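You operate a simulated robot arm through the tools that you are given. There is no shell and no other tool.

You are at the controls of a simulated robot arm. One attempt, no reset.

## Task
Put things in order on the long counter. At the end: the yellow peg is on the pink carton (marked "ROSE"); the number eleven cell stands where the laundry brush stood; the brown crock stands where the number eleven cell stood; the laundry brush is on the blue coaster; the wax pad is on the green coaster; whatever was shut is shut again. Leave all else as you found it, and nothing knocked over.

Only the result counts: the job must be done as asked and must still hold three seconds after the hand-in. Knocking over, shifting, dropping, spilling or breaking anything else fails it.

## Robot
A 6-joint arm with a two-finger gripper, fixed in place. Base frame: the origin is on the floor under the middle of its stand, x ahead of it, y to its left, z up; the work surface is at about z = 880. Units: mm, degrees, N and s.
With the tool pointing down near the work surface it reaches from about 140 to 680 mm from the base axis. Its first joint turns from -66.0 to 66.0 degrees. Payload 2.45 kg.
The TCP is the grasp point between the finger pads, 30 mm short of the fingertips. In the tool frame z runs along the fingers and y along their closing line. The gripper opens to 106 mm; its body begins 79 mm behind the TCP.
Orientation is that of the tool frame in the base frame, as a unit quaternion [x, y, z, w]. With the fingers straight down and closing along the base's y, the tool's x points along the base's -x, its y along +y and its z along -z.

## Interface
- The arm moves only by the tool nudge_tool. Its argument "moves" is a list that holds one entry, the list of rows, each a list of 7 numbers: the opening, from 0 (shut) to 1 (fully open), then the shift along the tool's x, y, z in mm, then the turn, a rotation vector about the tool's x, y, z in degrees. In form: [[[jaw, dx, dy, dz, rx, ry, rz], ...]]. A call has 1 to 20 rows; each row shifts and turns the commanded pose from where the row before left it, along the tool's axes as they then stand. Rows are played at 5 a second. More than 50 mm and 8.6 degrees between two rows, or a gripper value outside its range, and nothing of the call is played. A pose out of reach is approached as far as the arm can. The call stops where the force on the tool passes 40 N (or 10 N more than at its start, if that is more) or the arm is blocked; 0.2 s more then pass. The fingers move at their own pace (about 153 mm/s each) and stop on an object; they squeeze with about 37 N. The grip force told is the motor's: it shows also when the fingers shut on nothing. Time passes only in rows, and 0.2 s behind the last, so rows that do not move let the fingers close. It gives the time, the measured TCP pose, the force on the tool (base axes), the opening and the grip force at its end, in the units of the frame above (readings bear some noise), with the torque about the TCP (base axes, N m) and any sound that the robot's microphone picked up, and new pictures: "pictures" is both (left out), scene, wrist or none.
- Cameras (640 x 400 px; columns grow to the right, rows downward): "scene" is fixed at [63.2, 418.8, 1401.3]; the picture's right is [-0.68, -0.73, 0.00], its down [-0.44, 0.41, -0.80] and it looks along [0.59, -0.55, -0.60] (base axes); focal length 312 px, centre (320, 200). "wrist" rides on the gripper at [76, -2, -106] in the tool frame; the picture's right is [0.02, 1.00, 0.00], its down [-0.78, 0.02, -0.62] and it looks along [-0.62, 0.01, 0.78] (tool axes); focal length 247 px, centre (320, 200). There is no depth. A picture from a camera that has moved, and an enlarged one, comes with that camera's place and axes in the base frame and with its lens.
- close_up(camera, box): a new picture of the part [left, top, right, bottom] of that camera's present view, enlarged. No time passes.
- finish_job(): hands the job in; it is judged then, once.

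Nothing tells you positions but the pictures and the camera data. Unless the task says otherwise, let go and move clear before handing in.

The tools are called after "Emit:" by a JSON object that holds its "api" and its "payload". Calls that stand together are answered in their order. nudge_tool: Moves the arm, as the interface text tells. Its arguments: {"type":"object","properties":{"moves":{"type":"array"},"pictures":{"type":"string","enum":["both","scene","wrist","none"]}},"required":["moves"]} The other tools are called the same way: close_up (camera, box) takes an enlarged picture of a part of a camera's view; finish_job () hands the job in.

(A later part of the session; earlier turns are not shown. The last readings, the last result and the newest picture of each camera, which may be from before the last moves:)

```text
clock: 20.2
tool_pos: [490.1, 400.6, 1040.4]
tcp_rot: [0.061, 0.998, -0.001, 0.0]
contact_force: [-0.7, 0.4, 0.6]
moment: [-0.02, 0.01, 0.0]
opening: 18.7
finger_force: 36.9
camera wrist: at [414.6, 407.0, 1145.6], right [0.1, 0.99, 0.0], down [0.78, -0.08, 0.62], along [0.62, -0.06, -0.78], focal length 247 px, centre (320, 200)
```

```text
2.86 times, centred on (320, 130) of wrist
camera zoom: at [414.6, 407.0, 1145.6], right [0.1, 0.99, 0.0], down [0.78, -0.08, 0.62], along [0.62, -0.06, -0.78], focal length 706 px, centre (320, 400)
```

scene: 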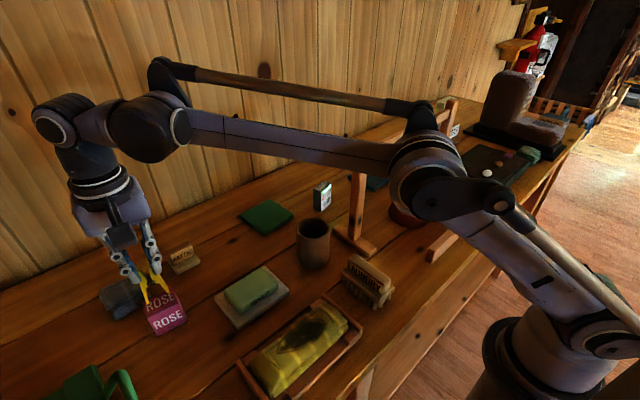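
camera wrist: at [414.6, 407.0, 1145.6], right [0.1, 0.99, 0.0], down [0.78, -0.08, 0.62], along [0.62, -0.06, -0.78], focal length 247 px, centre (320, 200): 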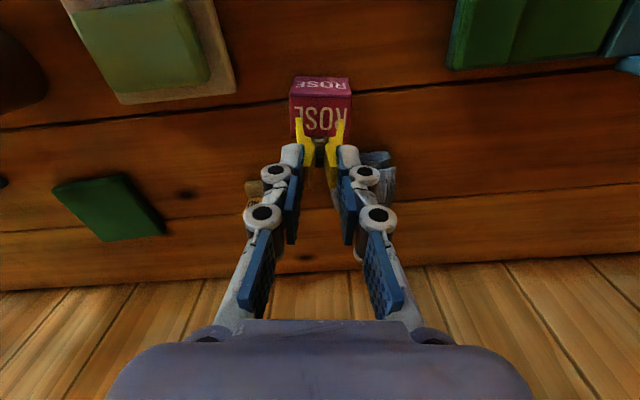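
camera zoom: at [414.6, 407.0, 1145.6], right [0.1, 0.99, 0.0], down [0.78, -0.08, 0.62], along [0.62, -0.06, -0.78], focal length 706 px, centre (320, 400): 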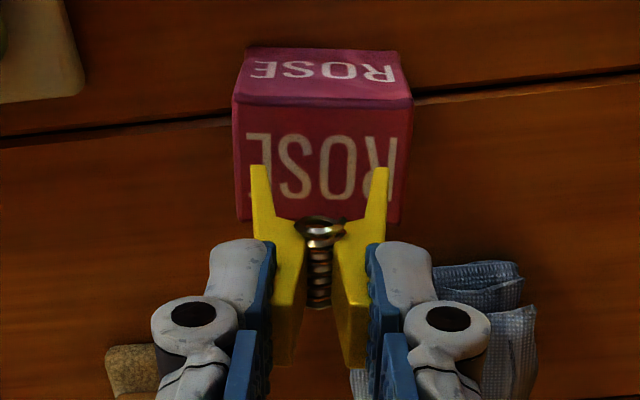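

The peg is centred over the carton within about 2 mm. I'll lower it close, then creep down in small steps watching the force.

Emit:
{"api": "nudge_tool", "payload": {"moves": [[[0.0, 0, 0, 6, 0, 0, 0], [0.0, 0, 0, 4, 0, 0, 0], [0.0, 0, 0, 2, 0, 0, 0], [0.0, 0, 0, 0, 0, 0, 0]]], "pictures": "none"}}

Emit:
{"api": "close_up", "payload": {"camera": "scene", "box": [130, 250, 210, 340]}}

Emit:
{"api": "close_up", "payload": {"camera": "wrist", "box": [260, 70, 380, 180]}}

```text
clock: 21.2
tool_pos: [492.0, 400.9, 1028.0]
tcp_rot: [0.061, 0.998, 0.0, 0.0]
contact_force: [1.4, -0.5, 2.6]
moment: [-0.03, -0.06, -0.02]
opening: 18.3
finger_force: 36.5
```

```text
4.44 times, centred on (170, 295) of scene
camera zoom: at [63.2, 418.7, 1401.3], right [-0.68, -0.73, 0.0], down [-0.44, 0.41, -0.8], along [0.59, -0.55, -0.6], focal length 1386 px, centre (987, -222)
```

zoom: 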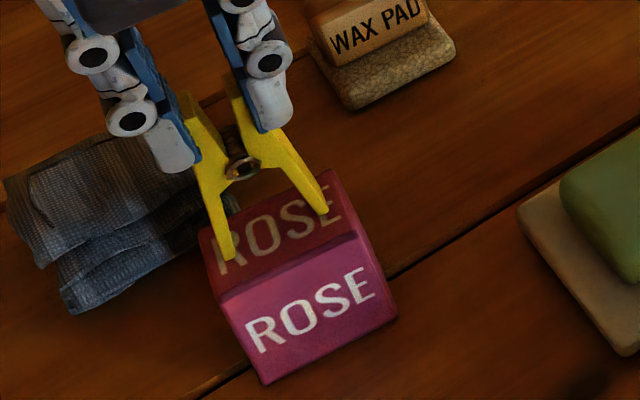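

```text
3.64 times, centred on (320, 125) of wrist
camera zoom: at [415.5, 407.7, 1133.7], right [0.1, 0.99, 0.0], down [0.78, -0.08, 0.62], along [0.62, -0.06, -0.78], focal length 898 px, centre (320, 473)
```

zoom: 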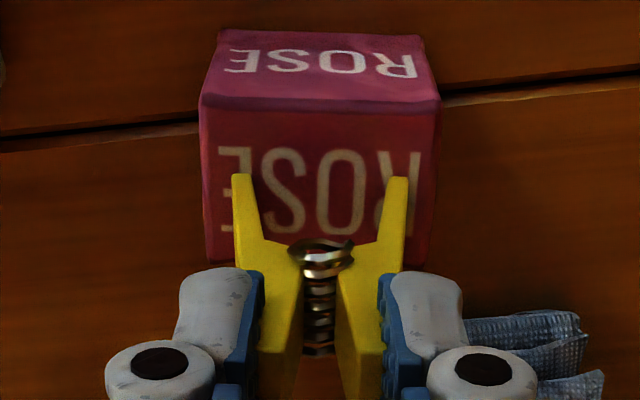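

Emit:
{"api": "nudge_tool", "payload": {"moves": [[[0.0, 0, 0, 1, 0, 0, 0], [0.0, 0, 0, 0, 0, 0, 0]]], "pictures": "none"}}

Emit:
{"api": "nudge_tool", "payload": {"moves": [[[0.0, 0, 0, 1, 0, 0, 0], [0.0, 0, 0, 0, 0, 0, 0]]], "pictures": "none"}}

Emit:
{"api": "close_up", "payload": {"camera": "scene", "box": [130, 250, 210, 340]}}

```text
clock: 21.8
tool_pos: [490.1, 399.4, 1027.1]
tcp_rot: [0.061, 0.998, 0.001, 0.001]
contact_force: [3.0, 0.8, 14.6]
moment: [0.04, -0.37, 0.03]
opening: 18.5
finger_force: 37.0
```

```text
clock: 22.4
tool_pos: [490.5, 399.5, 1027.7]
tcp_rot: [0.061, 0.998, 0.001, 0.0]
contact_force: [3.7, 2.2, 24.7]
moment: [0.07, -0.38, 0.02]
opening: 18.6
finger_force: 37.0
```

```text
4.44 times, centred on (170, 295) of scene
camera zoom: at [62.9, 418.5, 1401.4], right [-0.68, -0.73, 0.0], down [-0.44, 0.41, -0.8], along [0.59, -0.55, -0.6], focal length 1386 px, centre (987, -222)
```

zoom: 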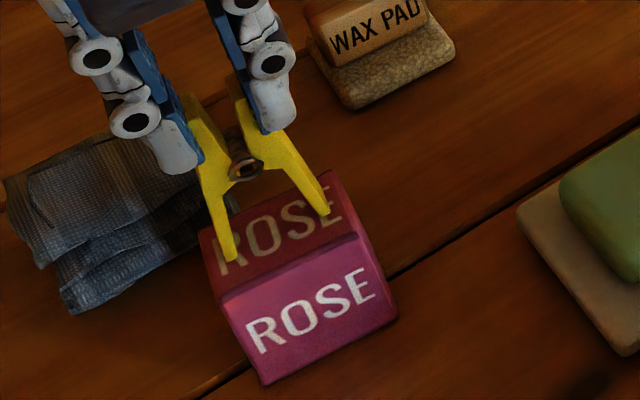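

Contact is made at TCP z≈1028. I'll back off to near-zero force before releasing.

Emit:
{"api": "nudge_tool", "payload": {"moves": [[[0.0, 0, 0, -1.9, 0, 0, 0], [0.0, 0, 0, 0, 0, 0, 0]]], "pictures": "none"}}

Emit:
{"api": "close_up", "payload": {"camera": "scene", "box": [130, 250, 210, 340]}}

```text
clock: 23.0
tool_pos: [490.0, 398.6, 1028.8]
tcp_rot: [0.061, 0.998, 0.0, 0.0]
contact_force: [1.6, -0.1, 1.7]
moment: [-0.02, -0.09, -0.03]
opening: 18.5
finger_force: 37.1
```

```text
4.44 times, centred on (170, 295) of scene
camera zoom: at [63.1, 418.7, 1401.3], right [-0.68, -0.73, 0.0], down [-0.44, 0.41, -0.8], along [0.59, -0.55, -0.6], focal length 1386 px, centre (987, -222)
```

zoom: 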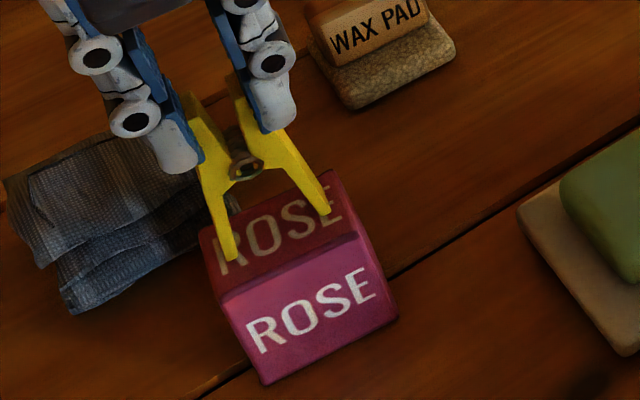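

Force is near zero. Now I'll open the fingers gradually and see whether the peg stands.

Emit:
{"api": "nudge_tool", "payload": {"moves": [[[0.18, 0, 0, 0, 0, 0, 0], [0.2, 0, 0, 0, 0, 0, 0], [0.22, 0, 0, 0, 0, 0, 0], [0.25, 0, 0, 0, 0, 0, 0], [0.3, 0, 0, 0, 0, 0, 0], [0.38, 0, 0, 0, 0, 0, 0], [0.45, 0, 0, 0, 0, 0, 0], [0.45, 0, 0, 0, 0, 0, 0]]]}}

Emit:
{"api": "close_up", "payload": {"camera": "scene", "box": [130, 250, 210, 340]}}

Emit:
{"api": "close_up", "payload": {"camera": "wrist", "box": [260, 70, 380, 180]}}

```text
clock: 24.8
tool_pos: [491.2, 399.2, 1028.4]
tcp_rot: [0.061, 0.998, 0.0, 0.0]
contact_force: [0.6, -0.1, 0.8]
moment: [-0.01, 0.01, -0.01]
opening: 47.8
finger_force: 0.0
camera wrist: at [414.7, 406.9, 1134.3], right [0.1, 0.99, 0.0], down [0.78, -0.08, 0.62], along [0.62, -0.06, -0.78], focal length 247 px, centre (320, 200)
```

scene: 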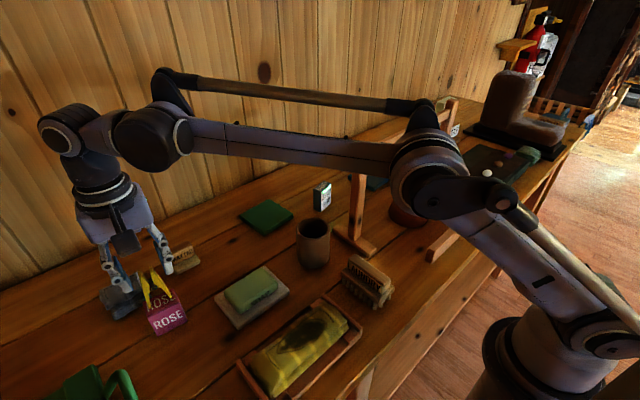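
wrist: 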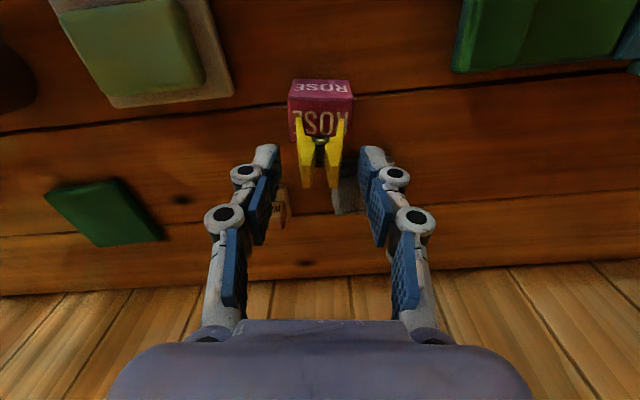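

```text
4.44 times, centred on (170, 295) of scene
camera zoom: at [63.2, 418.8, 1401.3], right [-0.68, -0.73, 0.0], down [-0.44, 0.41, -0.8], along [0.59, -0.55, -0.6], focal length 1386 px, centre (987, -222)
```

zoom: 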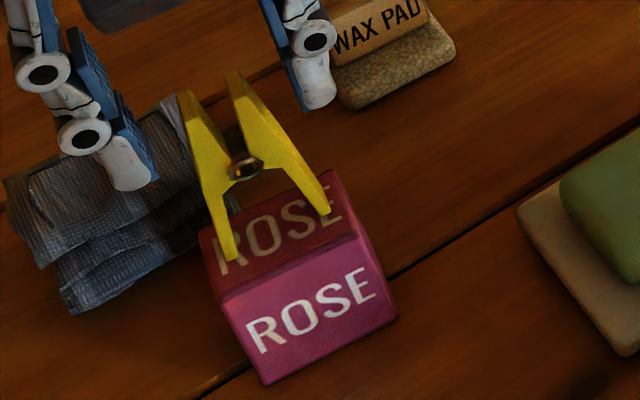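

```text
3.64 times, centred on (320, 125) of wrist
camera zoom: at [414.7, 406.9, 1134.3], right [0.1, 0.99, 0.0], down [0.78, -0.08, 0.62], along [0.62, -0.06, -0.78], focal length 898 px, centre (320, 473)
```

zoom: 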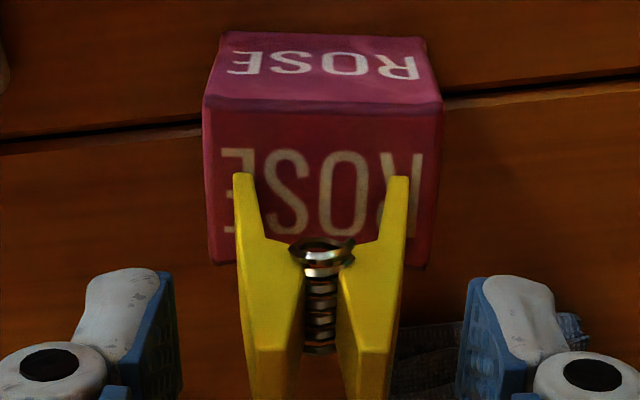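

The peg stands stably on the carton. I'll back the open fingers away from it (toward the robot) while rising, then look at the wax pad.

Emit:
{"api": "nudge_tool", "payload": {"moves": [[[0.45, 8, 0, -3, 0, 0, 0], [0.45, 15, 0, -5, 0, 0, 0], [0.45, 30, 0, -10, 0, 0, 0], [0.45, 40, 0, -15, 0, 0, 0], [0.6, 0, -45, 0, 0, 0, -7], [0.6, 0, -45, 0, 0, 0, 0], [0.6, -20, 0, 0, 0, 0, 0], [0.6, 0, 0, 0, 0, 0, 0]]]}}

Emit:
{"api": "close_up", "payload": {"camera": "scene", "box": [90, 210, 230, 350]}}

Emit:
{"api": "close_up", "payload": {"camera": "wrist", "box": [240, 60, 400, 200]}}

```text
clock: 26.6
tool_pos: [411.6, 320.6, 1060.1]
tcp_rot: [0.0, 1.0, 0.0, 0.001]
contact_force: [0.2, 0.5, -0.9]
moment: [0.01, 0.01, 0.01]
opening: 63.7
finger_force: 0.0
camera wrist: at [335.2, 318.5, 1166.0], right [-0.02, 1.0, 0.0], down [0.78, 0.02, 0.62], along [0.62, 0.01, -0.78], focal length 247 px, centre (320, 200)
```

scene: 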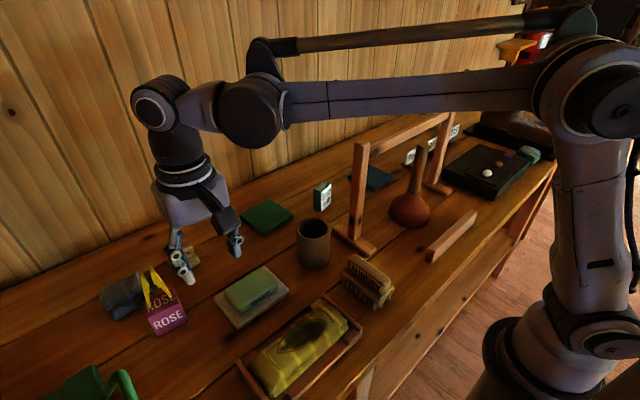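
wrist: 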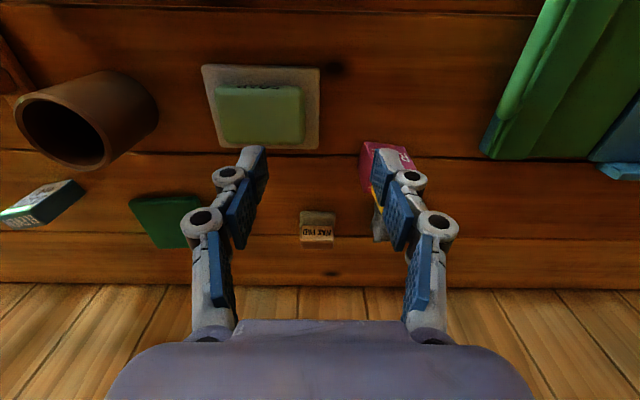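

```text
2.86 times, centred on (160, 280) of scene
camera zoom: at [63.2, 418.7, 1401.3], right [-0.68, -0.73, 0.0], down [-0.44, 0.41, -0.8], along [0.59, -0.55, -0.6], focal length 891 px, centre (777, -29)
```

zoom: 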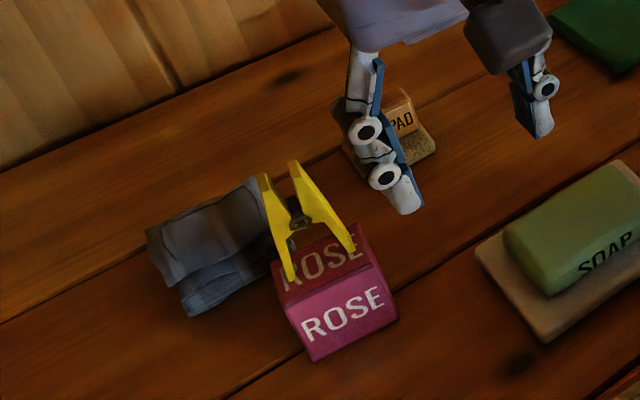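

```text
2.86 times, centred on (320, 130) of wrist
camera zoom: at [335.2, 318.5, 1166.0], right [-0.02, 1.0, 0.0], down [0.78, 0.02, 0.62], along [0.62, 0.01, -0.78], focal length 706 px, centre (320, 400)
```

zoom: 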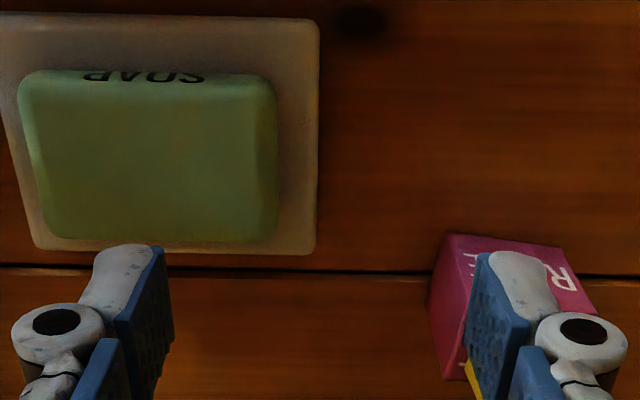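

The peg is standing on the carton and untouched. The wax pad shows between the fingers; zooming in on it.

Emit:
{"api": "close_up", "payload": {"camera": "wrist", "box": [280, 190, 360, 260]}}

Emit:
{"api": "close_up", "payload": {"camera": "wrist", "box": [120, 170, 220, 270]}}

```text
5.71 times, centred on (320, 225) of wrist
camera zoom: at [335.2, 318.5, 1166.0], right [-0.02, 1.0, 0.0], down [0.78, 0.02, 0.62], along [0.62, 0.01, -0.78], focal length 1411 px, centre (320, 57)
```

zoom: 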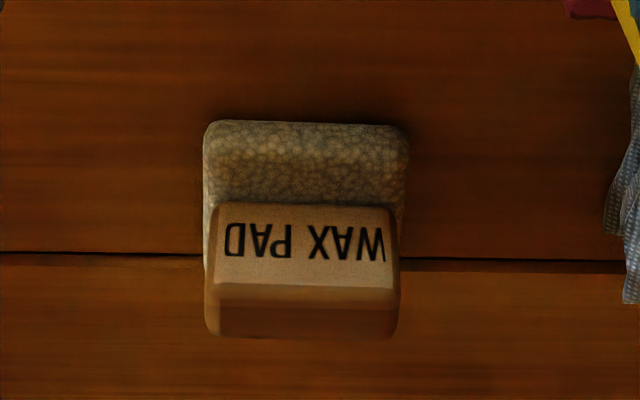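

```text
4.00 times, centred on (170, 220) of wrist
camera zoom: at [335.2, 318.5, 1166.0], right [-0.02, 1.0, 0.0], down [0.78, 0.02, 0.62], along [0.62, 0.01, -0.78], focal length 988 px, centre (920, 120)
```

zoom: 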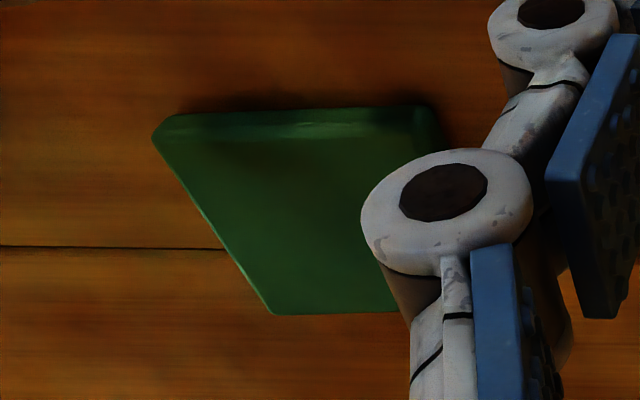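

The wax pad's handle block is about 20 × 50 mm, top z≈921, near (610, 319), just beyond vertical reach. I'll tilt the tool 15° outward so the wrist stays closer, and swing around the peg on the soap side before approaching.

Emit:
{"api": "nudge_tool", "payload": {"moves": [[[0.65, 0, -30, 0, 0, 0, 0], [0.65, 0, -28, 0, 0, 0, 0], [0.65, 0, 0, 0, 0, -7.5, 0], [0.65, 0, 0, 0, 0, -7.5, 0], [0.65, -32, 0, 12, 0, 0, 0], [0.65, -32, 0, 12, 0, 0, 0], [0.65, -32, 0, 12, 0, 0, 0], [0.65, -32, 0, 12, 0, 0, 0], [0.65, 0, 0, 0, 0, 0, 0]]]}}

Emit:
{"api": "close_up", "payload": {"camera": "scene", "box": [90, 190, 270, 350]}}

```text
clock: 28.6
tool_pos: [547.6, 262.7, 1049.8]
tcp_rot: [0.001, 0.991, 0.0, 0.131]
contact_force: [-0.1, 0.5, -0.5]
moment: [-0.01, 0.0, -0.04]
opening: 68.7
finger_force: 0.1
camera wrist: at [446.6, 261.8, 1131.5], right [-0.02, 1.0, -0.01], down [0.59, 0.02, 0.8], along [0.8, 0.01, -0.6], focal length 247 px, centre (320, 200)
```

scene: 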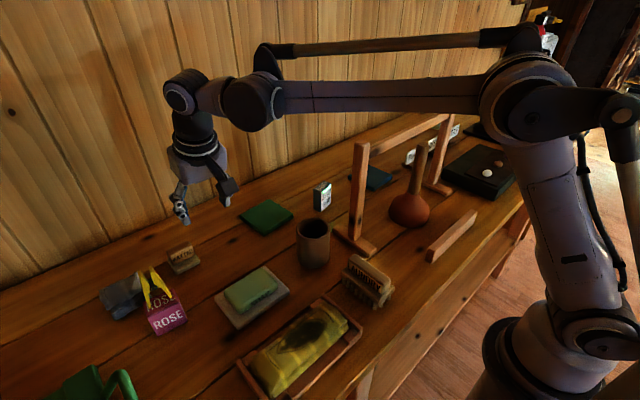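
wrist: 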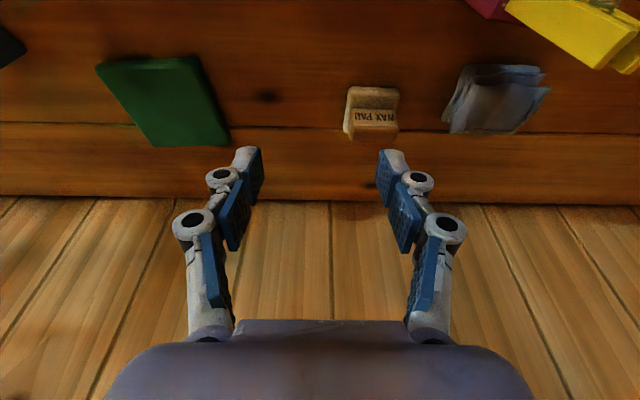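

```text
2.50 times, centred on (180, 270) of scene
camera zoom: at [63.2, 418.8, 1401.3], right [-0.68, -0.73, 0.0], down [-0.44, 0.41, -0.8], along [0.59, -0.55, -0.6], focal length 780 px, centre (670, 25)
```

zoom: 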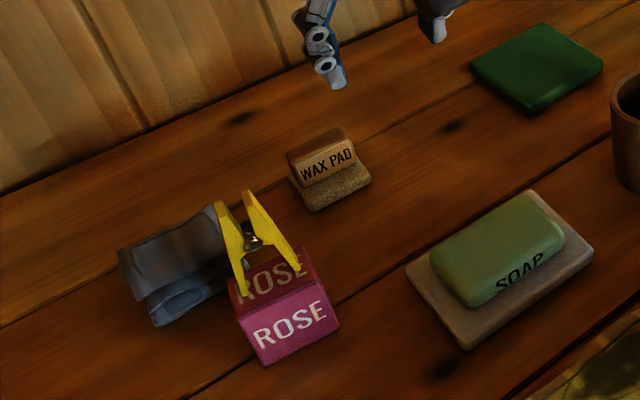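

Emit:
{"api": "close_up", "payload": {"camera": "wrist", "box": [330, 70, 420, 150]}}

Emit:
{"api": "close_up", "payload": {"camera": "wrist", "box": [80, 40, 240, 160]}}

```text
5.00 times, centred on (375, 110) of wrist
camera zoom: at [446.6, 261.8, 1131.5], right [-0.02, 1.0, -0.01], down [0.59, 0.02, 0.8], along [0.8, 0.01, -0.6], focal length 1235 px, centre (45, 650)
```

zoom: 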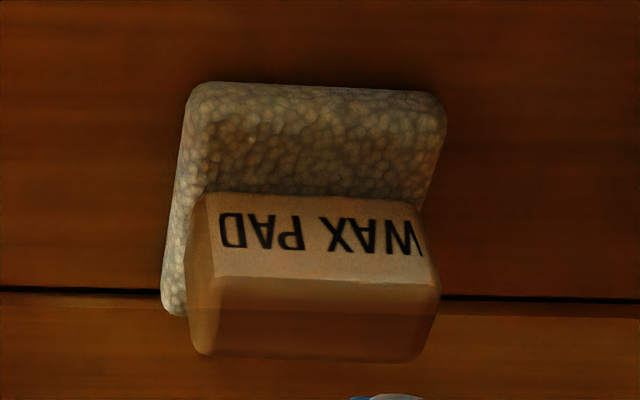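

```text
3.33 times, centred on (160, 100) of wrist
camera zoom: at [446.6, 261.8, 1131.5], right [-0.02, 1.0, -0.01], down [0.59, 0.02, 0.8], along [0.8, 0.01, -0.6], focal length 823 px, centre (853, 533)
```

zoom: 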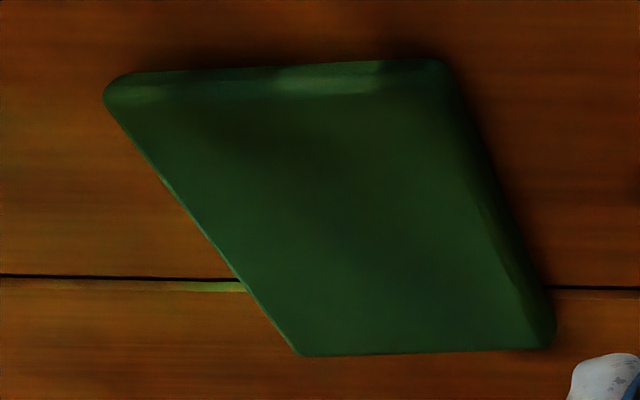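

The wax pad's handle block is centred at about (613, 319.5), z 892–921, and the felt base spans x 585–641. I'll line up on the tilted axis and go most of the way down, then check alignment.

Emit:
{"api": "nudge_tool", "payload": {"moves": [[[0.65, -13, 28.4, 19, 0, 0, 0], [0.65, -13, 28.4, 19, 0, 0, 0], [0.65, 0, 0, 30, 0, 0, 0], [0.65, 0, 0, 25, 0, 0, 0], [0.65, 0, 0, 0, 0, 0, 0]]]}}

Emit:
{"api": "close_up", "payload": {"camera": "wrist", "box": [240, 80, 400, 220]}}

Emit:
{"api": "close_up", "payload": {"camera": "scene", "box": [110, 200, 230, 320]}}

```text
clock: 29.8
tool_pos: [597.4, 320.8, 966.3]
tcp_rot: [0.0, 0.991, 0.0, 0.131]
contact_force: [0.6, 0.3, 1.2]
moment: [-0.01, 0.01, 0.01]
opening: 68.8
finger_force: 0.1
camera wrist: at [496.1, 319.1, 1048.7], right [-0.02, 1.0, 0.0], down [0.6, 0.02, 0.8], along [0.8, 0.01, -0.6], focal length 247 px, centre (320, 200)
```

scene: 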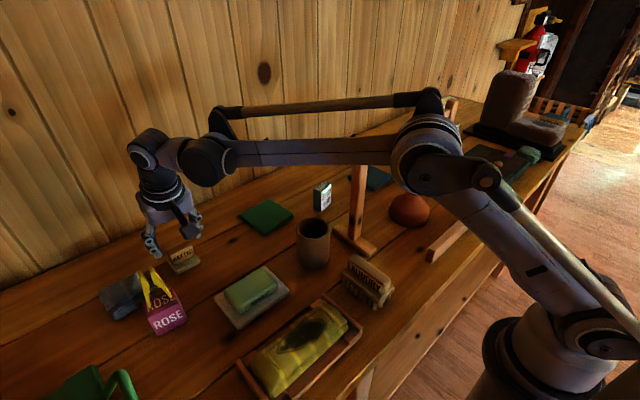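
wrist: 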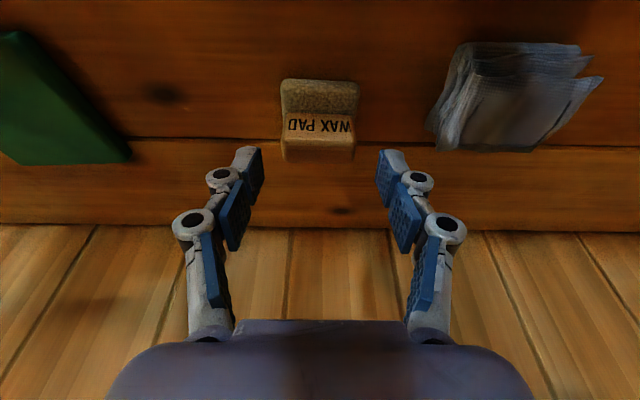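

```text
2.86 times, centred on (320, 150) of wrist
camera zoom: at [496.1, 319.1, 1048.7], right [-0.02, 1.0, 0.0], down [0.6, 0.02, 0.8], along [0.8, 0.01, -0.6], focal length 706 px, centre (320, 343)
```

zoom: 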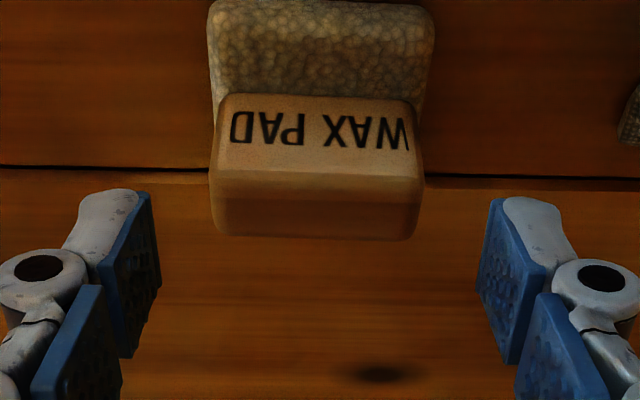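

```text
3.33 times, centred on (170, 260) of scene
camera zoom: at [63.2, 418.8, 1401.3], right [-0.68, -0.73, 0.0], down [-0.44, 0.41, -0.8], along [0.59, -0.55, -0.6], focal length 1040 px, centre (820, 0)
```

zoom: 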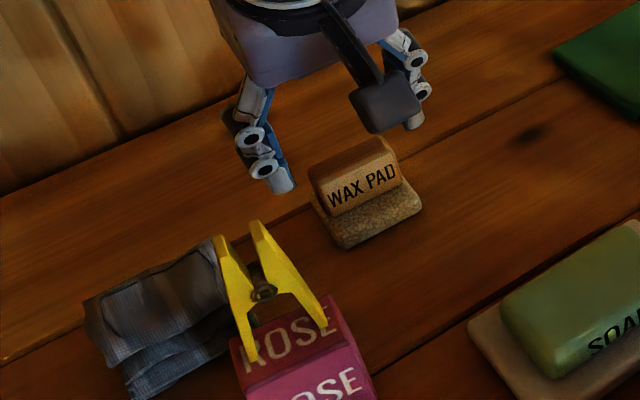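

Alignment is good (block centred between the fingers). Going down the remaining ~36 mm along the tool axis and closing on the block.

Emit:
{"api": "nudge_tool", "payload": {"moves": [[[0.65, 0, -0.5, 15, 0, 0, 0], [0.65, 0, 0, 12, 0, 0, 0], [0.65, 0, 0, 6, 0, 0, 0], [0.65, 0, 0, 3, 0, 0, 0], [0.65, 0, 0, 0, 0, 0, 0]]]}}

Emit:
{"api": "close_up", "payload": {"camera": "wrist", "box": [240, 80, 400, 220]}}

Emit:
{"api": "close_up", "payload": {"camera": "scene", "box": [130, 210, 230, 310]}}

```text
clock: 31.0
tool_pos: [606.8, 320.2, 930.9]
tcp_rot: [0.0, 0.991, 0.0, 0.131]
contact_force: [-0.3, 0.0, 0.0]
moment: [-0.04, 0.04, 0.02]
opening: 69.0
finger_force: 0.0
camera wrist: at [505.1, 318.0, 1013.3], right [-0.02, 1.0, 0.0], down [0.6, 0.02, 0.8], along [0.8, 0.01, -0.6], focal length 247 px, centre (320, 200)
```

scene: 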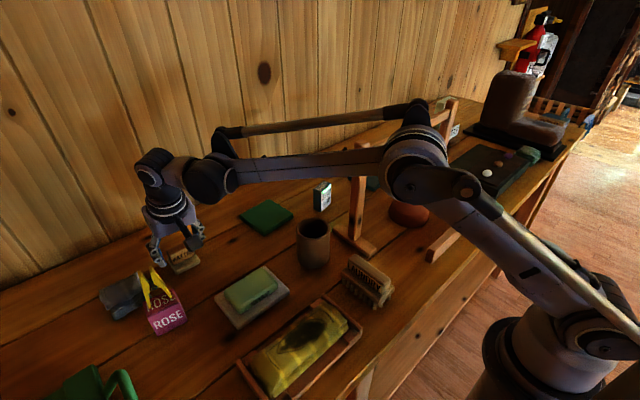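
wrist: 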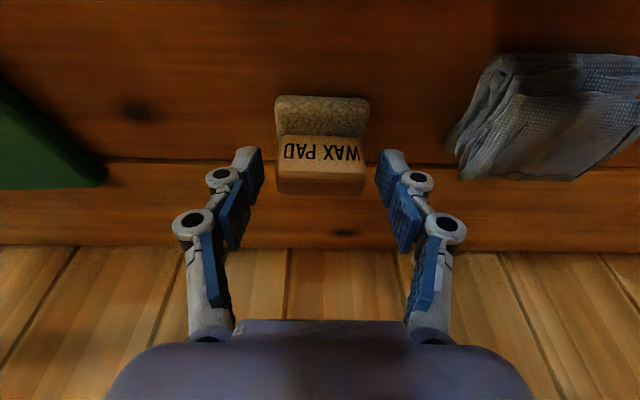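

```text
2.86 times, centred on (320, 150) of wrist
camera zoom: at [505.1, 318.0, 1013.3], right [-0.02, 1.0, 0.0], down [0.6, 0.02, 0.8], along [0.8, 0.01, -0.6], focal length 706 px, centre (320, 343)
```

zoom: 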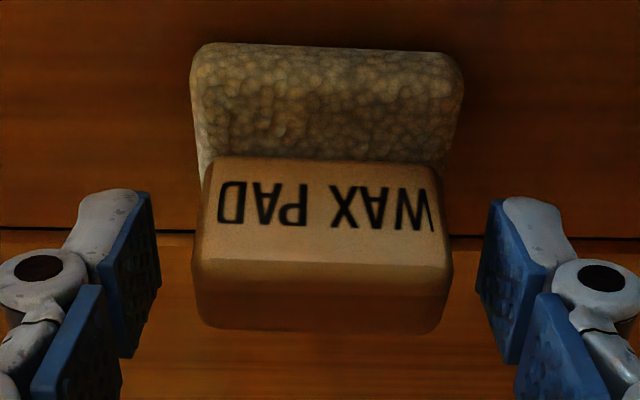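

```text
4.00 times, centred on (180, 260) of scene
camera zoom: at [63.2, 418.8, 1401.3], right [-0.68, -0.73, 0.0], down [-0.44, 0.41, -0.8], along [0.59, -0.55, -0.6], focal length 1248 px, centre (880, -40)
```

zoom: 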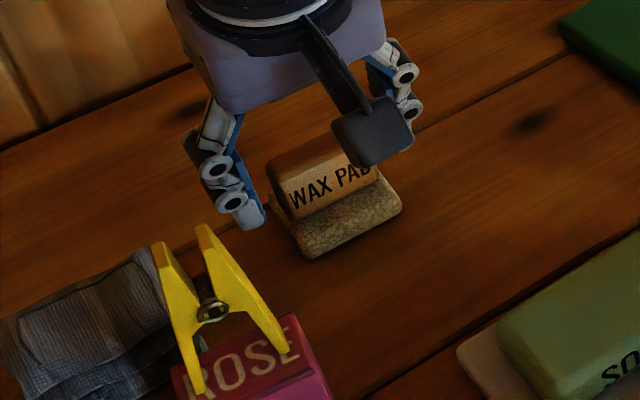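

The fingers straddle the block with no contact. Closing now.

Emit:
{"api": "nudge_tool", "payload": {"moves": [[[0.55, 0, 0, 0, 0, 0, 0], [0.48, 0, 0, 0, 0, 0, 0], [0.4, 0, 0, 0, 0, 0, 0], [0.3, 0, 0, 0, 0, 0, 0], [0.3, 0, 0, 0, 0, 0, 0], [0.3, 0, 0, 0, 0, 0, 0]]], "pictures": "none"}}

Emit:
{"api": "nudge_tool", "payload": {"moves": [[[0.2, 1.3, 0, -4.8, 0, 0, 0], [0.2, -2.6, 0, -9.7, 0, 0, 0], [0.2, 0, 0, 0, 0, 0, 0]]]}}

Emit:
{"api": "close_up", "payload": {"camera": "wrist", "box": [240, 80, 400, 220]}}

Emit:
{"api": "close_up", "payload": {"camera": "scene", "box": [130, 210, 230, 310]}}

```text
clock: 32.4
tool_pos: [606.5, 320.2, 931.2]
tcp_rot: [0.0, 0.991, 0.0, 0.131]
contact_force: [0.2, 0.9, 2.5]
moment: [0.09, 0.0, -0.07]
opening: 48.8
finger_force: 37.2
```

```text
clock: 33.2
tool_pos: [604.0, 319.0, 946.8]
tcp_rot: [0.0, 0.991, 0.0, 0.131]
contact_force: [0.3, -0.8, -1.6]
moment: [0.04, -0.03, 0.0]
opening: 48.6
finger_force: 36.9
camera wrist: at [502.5, 318.4, 1028.1], right [-0.02, 1.0, 0.0], down [0.6, 0.02, 0.8], along [0.8, 0.01, -0.6], focal length 247 px, centre (320, 200)
```

scene: 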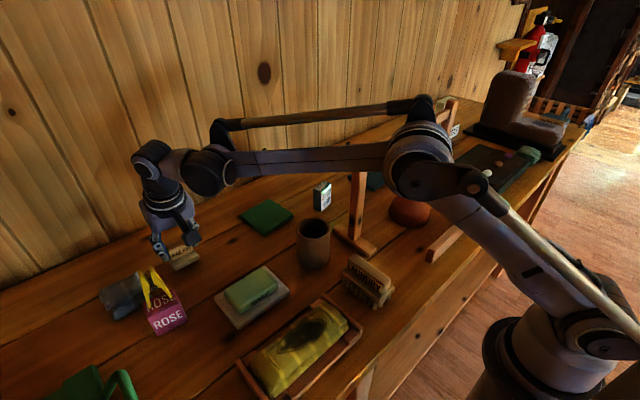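
wrist: 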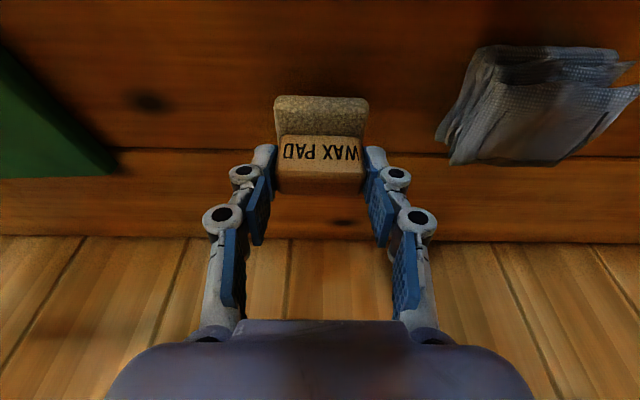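

```text
2.86 times, centred on (320, 150) of wrist
camera zoom: at [502.5, 318.4, 1028.1], right [-0.02, 1.0, 0.0], down [0.6, 0.02, 0.8], along [0.8, 0.01, -0.6], focal length 706 px, centre (320, 343)
```

zoom: 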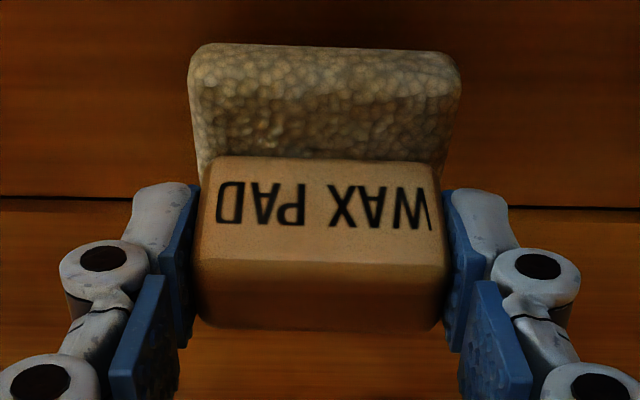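

```text
4.00 times, centred on (180, 260) of scene
camera zoom: at [63.2, 418.8, 1401.3], right [-0.68, -0.73, 0.0], down [-0.44, 0.41, -0.8], along [0.59, -0.55, -0.6], focal length 1248 px, centre (880, -40)
```

zoom: 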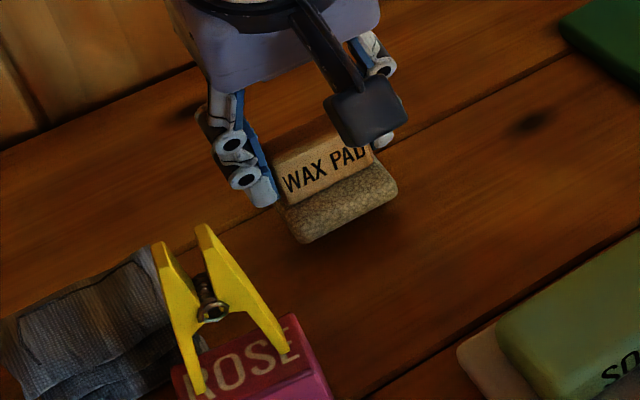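

The wax pad is lifted cleanly, level with the table. Carrying it along y to above the green coaster (centre about (610, 98)).

Emit:
{"api": "nudge_tool", "payload": {"moves": [[[0.2, -5.2, 0, -19.3, 0, 0, 0], [0.2, 0, -40, 0, 0, 0, 0], [0.2, 0, -45, 0, 0, 0, 0], [0.2, 0, -45, 0, 0, 0, 0], [0.2, 0, -45, 0, 0, 0, 0], [0.2, 0, -45, 0, 0, 0, 0], [0.2, 0, 0, 0, 0, 0, 0]]]}}

Emit:
{"api": "close_up", "payload": {"camera": "wrist", "box": [220, 40, 420, 220]}}

Emit:
{"api": "close_up", "payload": {"camera": "scene", "box": [210, 150, 330, 260]}}

```text
clock: 34.8
tool_pos: [601.7, 99.2, 963.4]
tcp_rot: [-0.001, 0.991, 0.001, 0.132]
contact_force: [0.2, -0.2, -0.1]
moment: [0.02, -0.03, -0.01]
opening: 48.6
finger_force: 36.9
camera wrist: at [501.1, 97.7, 1046.2], right [-0.02, 1.0, 0.0], down [0.59, 0.02, 0.8], along [0.8, 0.01, -0.6], focal length 247 px, centre (320, 200)
```

scene: 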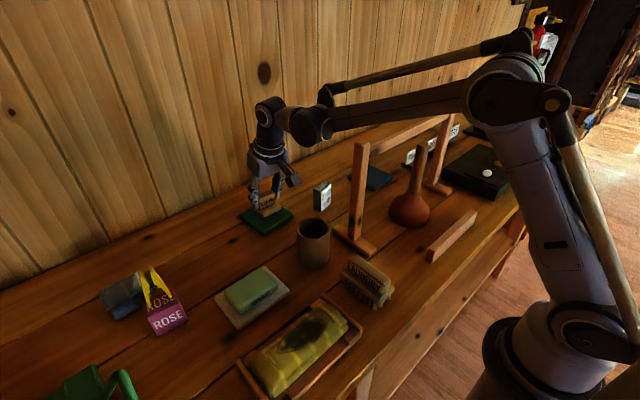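
wrist: 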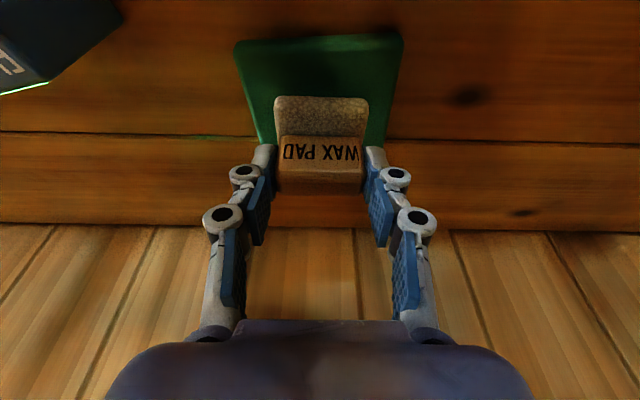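

```text
2.22 times, centred on (320, 130) of wrist
camera zoom: at [501.1, 97.7, 1046.2], right [-0.02, 1.0, 0.0], down [0.59, 0.02, 0.8], along [0.8, 0.01, -0.6], focal length 549 px, centre (320, 356)
```

zoom: 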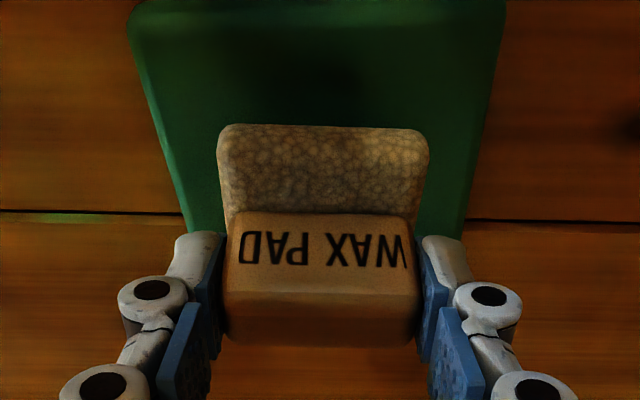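

```text
3.64 times, centred on (270, 205) of scene
camera zoom: at [63.2, 418.7, 1401.3], right [-0.68, -0.73, 0.0], down [-0.44, 0.41, -0.8], along [0.59, -0.55, -0.6], focal length 1134 px, centre (502, 182)
```

zoom: 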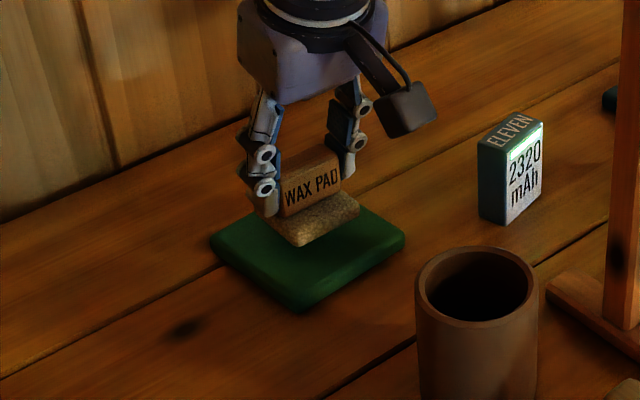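

The wax pad hangs centred above the green coaster. Descending straight down in small steps, watching for contact.

Emit:
{"api": "nudge_tool", "payload": {"moves": [[[0.2, 0.7, 0, 10.2, 0, 0, 0], [0.2, 1.04, 0, 3.86, 0, 0, 0], [0.2, 0, 0, 0, 0, 0, 0]]], "pictures": "none"}}

Emit:
{"api": "nudge_tool", "payload": {"moves": [[[0.2, 0.52, 0, 1.93, 0, 0, 0], [0.2, 0, 0, 0, 0, 0, 0]]], "pictures": "none"}}

Emit:
{"api": "nudge_tool", "payload": {"moves": [[[0.2, 0.52, 0, 1.93, 0, 0, 0], [0.2, 0, 0, 0, 0, 0, 0]]], "pictures": "none"}}

Emit:
{"api": "close_up", "payload": {"camera": "scene", "box": [230, 170, 310, 250]}}

```text
clock: 35.6
tool_pos: [605.7, 98.8, 950.7]
tcp_rot: [0.001, 0.991, -0.001, 0.13]
contact_force: [-0.4, 0.0, -0.7]
moment: [0.0, 0.0, -0.01]
opening: 48.7
finger_force: 36.5
```

```text
clock: 36.2
tool_pos: [605.2, 100.1, 949.8]
tcp_rot: [-0.001, 0.991, 0.001, 0.131]
contact_force: [0.1, 0.2, 0.2]
moment: [0.03, 0.01, 0.04]
opening: 48.9
finger_force: 36.7
```

```text
clock: 36.8
tool_pos: [607.0, 100.3, 948.1]
tcp_rot: [0.0, 0.991, 0.001, 0.131]
contact_force: [-1.3, -0.3, 7.6]
moment: [0.12, -0.01, -0.04]
opening: 48.9
finger_force: 37.0
```

```text
5.00 times, centred on (270, 210) of scene
camera zoom: at [63.0, 418.7, 1401.3], right [-0.68, -0.73, 0.0], down [-0.44, 0.41, -0.8], along [0.59, -0.55, -0.6], focal length 1560 px, centre (570, 150)
```

zoom: 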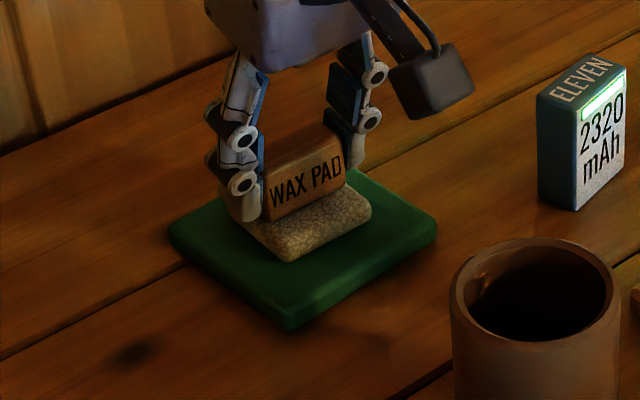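

Light contact (7.6 N) on the coaster. Releasing slowly, then withdrawing along the tool axis.

Emit:
{"api": "nudge_tool", "payload": {"moves": [[[0.2, -0.15, 0, -0.5, 0, 0, 0], [0.46, 0, 0, 0, 0, 0, 0], [0.49, 0, 0, 0, 0, 0, 0], [0.53, 0, 0, 0, 0, 0, 0], [0.6, 0, 0, 0, 0, 0, 0], [0.68, 0, 0, 0, 0, 0, 0], [0.68, 0, 0, -15, 0, 0, 0], [0.68, 0, 0, -25, 0, 0, 0], [0.68, 0, 0, -40, 0, 0, 0], [0.68, 0, 0, 0, 0, 0, 0]]]}}

Emit:
{"api": "close_up", "payload": {"camera": "scene", "box": [230, 170, 310, 250]}}

Emit:
{"api": "close_up", "payload": {"camera": "wrist", "box": [220, 20, 420, 200]}}

```text
clock: 39.0
tool_pos: [585.8, 99.5, 1027.7]
tcp_rot: [0.001, 0.992, -0.001, 0.13]
contact_force: [0.0, 0.2, -0.6]
moment: [0.03, -0.01, 0.0]
opening: 72.2
finger_force: 0.0
camera wrist: at [484.4, 98.1, 1109.3], right [-0.02, 1.0, 0.0], down [0.59, 0.02, 0.8], along [0.8, 0.01, -0.6], focal length 247 px, centre (320, 200)
```

scene: 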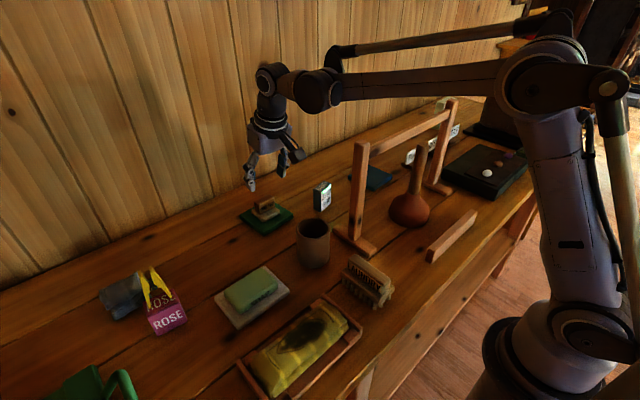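
wrist: 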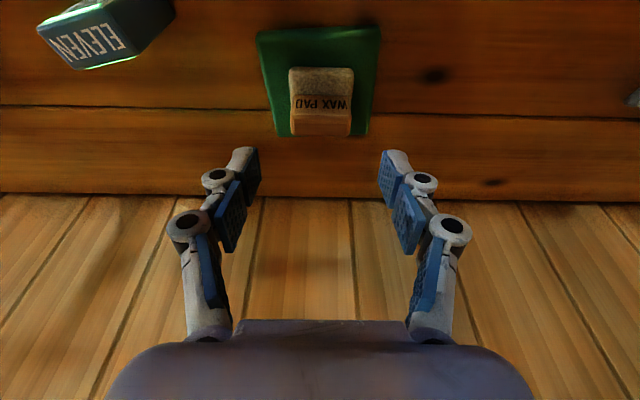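

```text
5.00 times, centred on (270, 210) of scene
camera zoom: at [63.2, 418.8, 1401.3], right [-0.68, -0.73, 0.0], down [-0.44, 0.41, -0.8], along [0.59, -0.55, -0.6], focal length 1560 px, centre (570, 150)
```

zoom: 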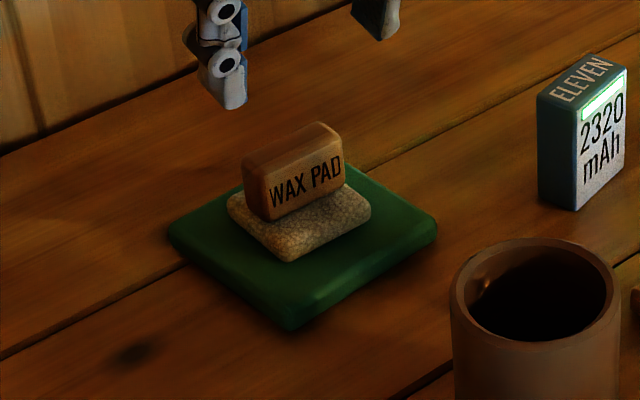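

```text
2.22 times, centred on (320, 110) of wrist
camera zoom: at [484.4, 98.1, 1109.3], right [-0.02, 1.0, 0.0], down [0.59, 0.02, 0.8], along [0.8, 0.01, -0.6], focal length 549 px, centre (320, 400)
```

zoom: 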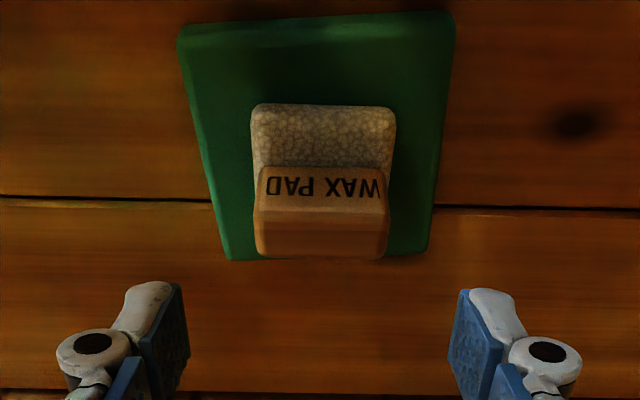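

The wax pad sits squarely on the green coaster. Now I'll record the cell's exact spot before anything moves there.

Emit:
{"api": "close_up", "payload": {"camera": "wrist", "box": [20, 0, 180, 90]}}

Emit:
{"api": "close_up", "payload": {"camera": "scene", "box": [295, 165, 355, 225]}}

Emit:
{"api": "close_up", "payload": {"camera": "scene", "box": [325, 240, 405, 320]}}

```text
4.00 times, centred on (100, 45) of wrist
camera zoom: at [484.4, 98.1, 1109.3], right [-0.02, 1.0, 0.0], down [0.59, 0.02, 0.8], along [0.8, 0.01, -0.6], focal length 988 px, centre (1200, 820)
```

zoom: 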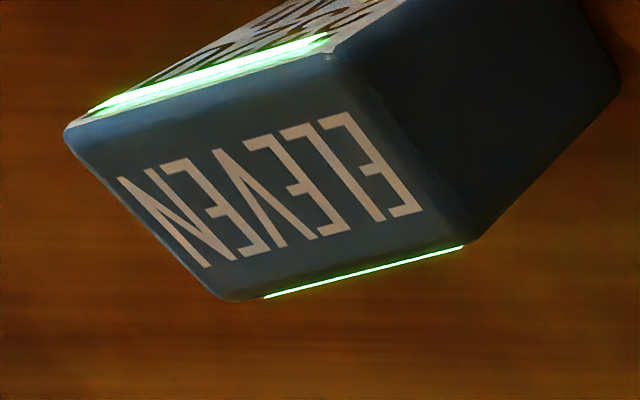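

```text
6.67 times, centred on (325, 195) of scene
camera zoom: at [63.2, 418.8, 1401.3], right [-0.68, -0.73, 0.0], down [-0.44, 0.41, -0.8], along [0.59, -0.55, -0.6], focal length 2080 px, centre (287, 233)
```

zoom: 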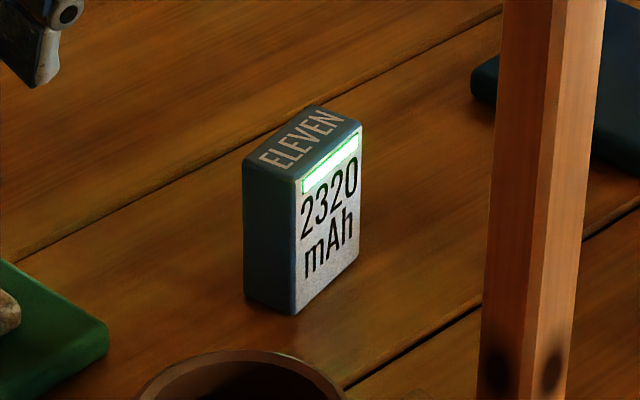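

```text
5.00 times, centred on (365, 280) of scene
camera zoom: at [63.2, 418.8, 1401.3], right [-0.68, -0.73, 0.0], down [-0.44, 0.41, -0.8], along [0.59, -0.55, -0.6], focal length 1560 px, centre (95, -200)
```

zoom: 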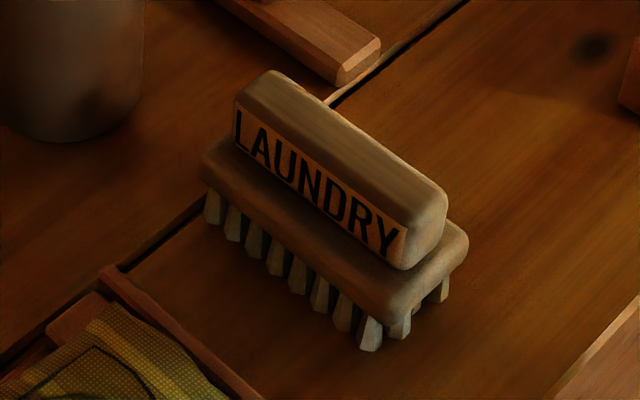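

The cell stands near (547, -39), about 23 × 44 mm and turned ~12°, with its top near z 946; I'll take its exact spot from the grip later. Next is the laundry brush near (288, 85), with its long axis along x and handle top near z 950, so I'm untilting and moving above it.

Emit:
{"api": "nudge_tool", "payload": {"moves": [[[0.68, 0, 0, 0, 0, 7.5, 0], [0.68, 0, 0, 0, 0, 7.5, 0], [0.68, 42, -2, -3, 0, 0, 0], [0.68, 42, -2, -3, 0, 0, 0], [0.68, 42, -2, -3, 0, 0, 0], [0.68, 42, -2, -3, 0, 0, 0], [0.68, 42, -2, -3, 0, 0, 0], [0.68, 42, -2, -3, 0, 0, 0], [0.68, 45, -2, -3, 0, 0, 0], [0.68, 0, 0, 0, 0, 0, 0]]]}}

Emit:
{"api": "close_up", "payload": {"camera": "wrist", "box": [240, 60, 400, 220]}}

Emit:
{"api": "close_up", "payload": {"camera": "scene", "box": [310, 190, 430, 320]}}

```text
clock: 41.2
tool_pos: [289.4, 87.8, 1049.2]
tcp_rot: [-0.001, 1.0, 0.0, 0.0]
contact_force: [-0.1, -0.2, 0.3]
moment: [0.0, 0.0, -0.02]
opening: 72.1
finger_force: 0.2
camera wrist: at [213.0, 86.6, 1155.0], right [-0.02, 1.0, 0.0], down [0.78, 0.02, 0.62], along [0.62, 0.01, -0.78], focal length 247 px, centre (320, 200)
```

scene: 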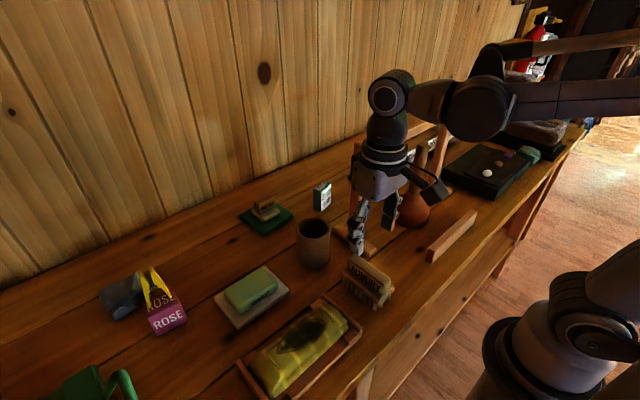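
wrist: 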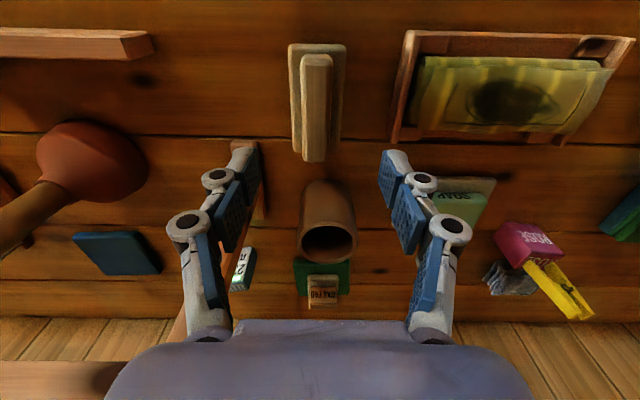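

```text
2.50 times, centred on (320, 140) of wrist
camera zoom: at [213.0, 86.6, 1155.0], right [-0.02, 1.0, 0.0], down [0.78, 0.02, 0.62], along [0.62, 0.01, -0.78], focal length 617 px, centre (320, 350)
```

zoom: 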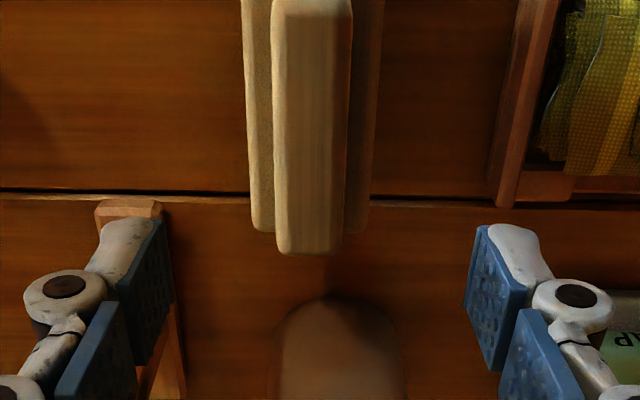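

```text
3.08 times, centred on (370, 255) of scene
camera zoom: at [63.1, 418.8, 1401.3], right [-0.68, -0.73, 0.0], down [-0.44, 0.41, -0.8], along [0.59, -0.55, -0.6], focal length 960 px, centre (166, 31)
```

zoom: 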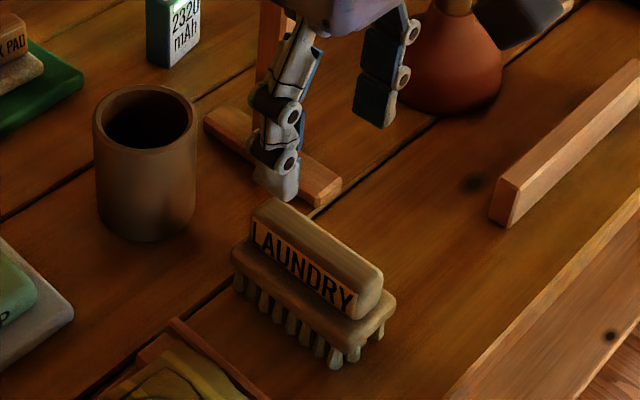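

Emit:
{"api": "close_up", "payload": {"camera": "wrist", "box": [250, 30, 390, 180]}}

Emit:
{"api": "close_up", "payload": {"camera": "wrist", "box": [280, 160, 380, 280]}}

```text
2.67 times, centred on (320, 105) of wrist
camera zoom: at [213.0, 86.6, 1155.0], right [-0.02, 1.0, 0.0], down [0.78, 0.02, 0.62], along [0.62, 0.01, -0.78], focal length 659 px, centre (320, 453)
```

zoom: 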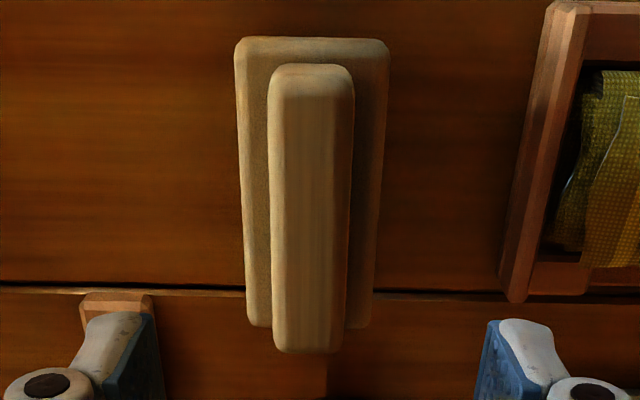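

```text
3.33 times, centred on (330, 220) of wrist
camera zoom: at [213.0, 86.6, 1155.0], right [-0.02, 1.0, 0.0], down [0.78, 0.02, 0.62], along [0.62, 0.01, -0.78], focal length 823 px, centre (287, 133)
```

zoom: 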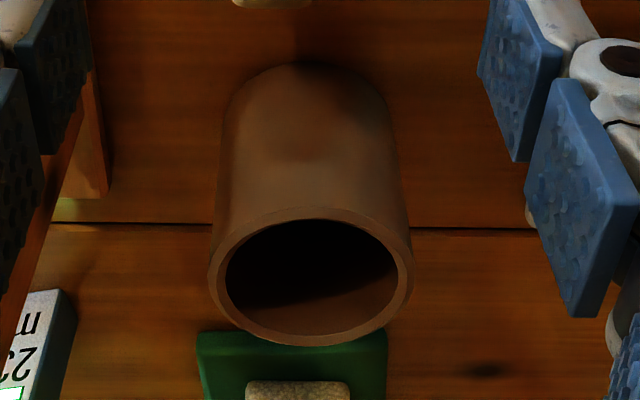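

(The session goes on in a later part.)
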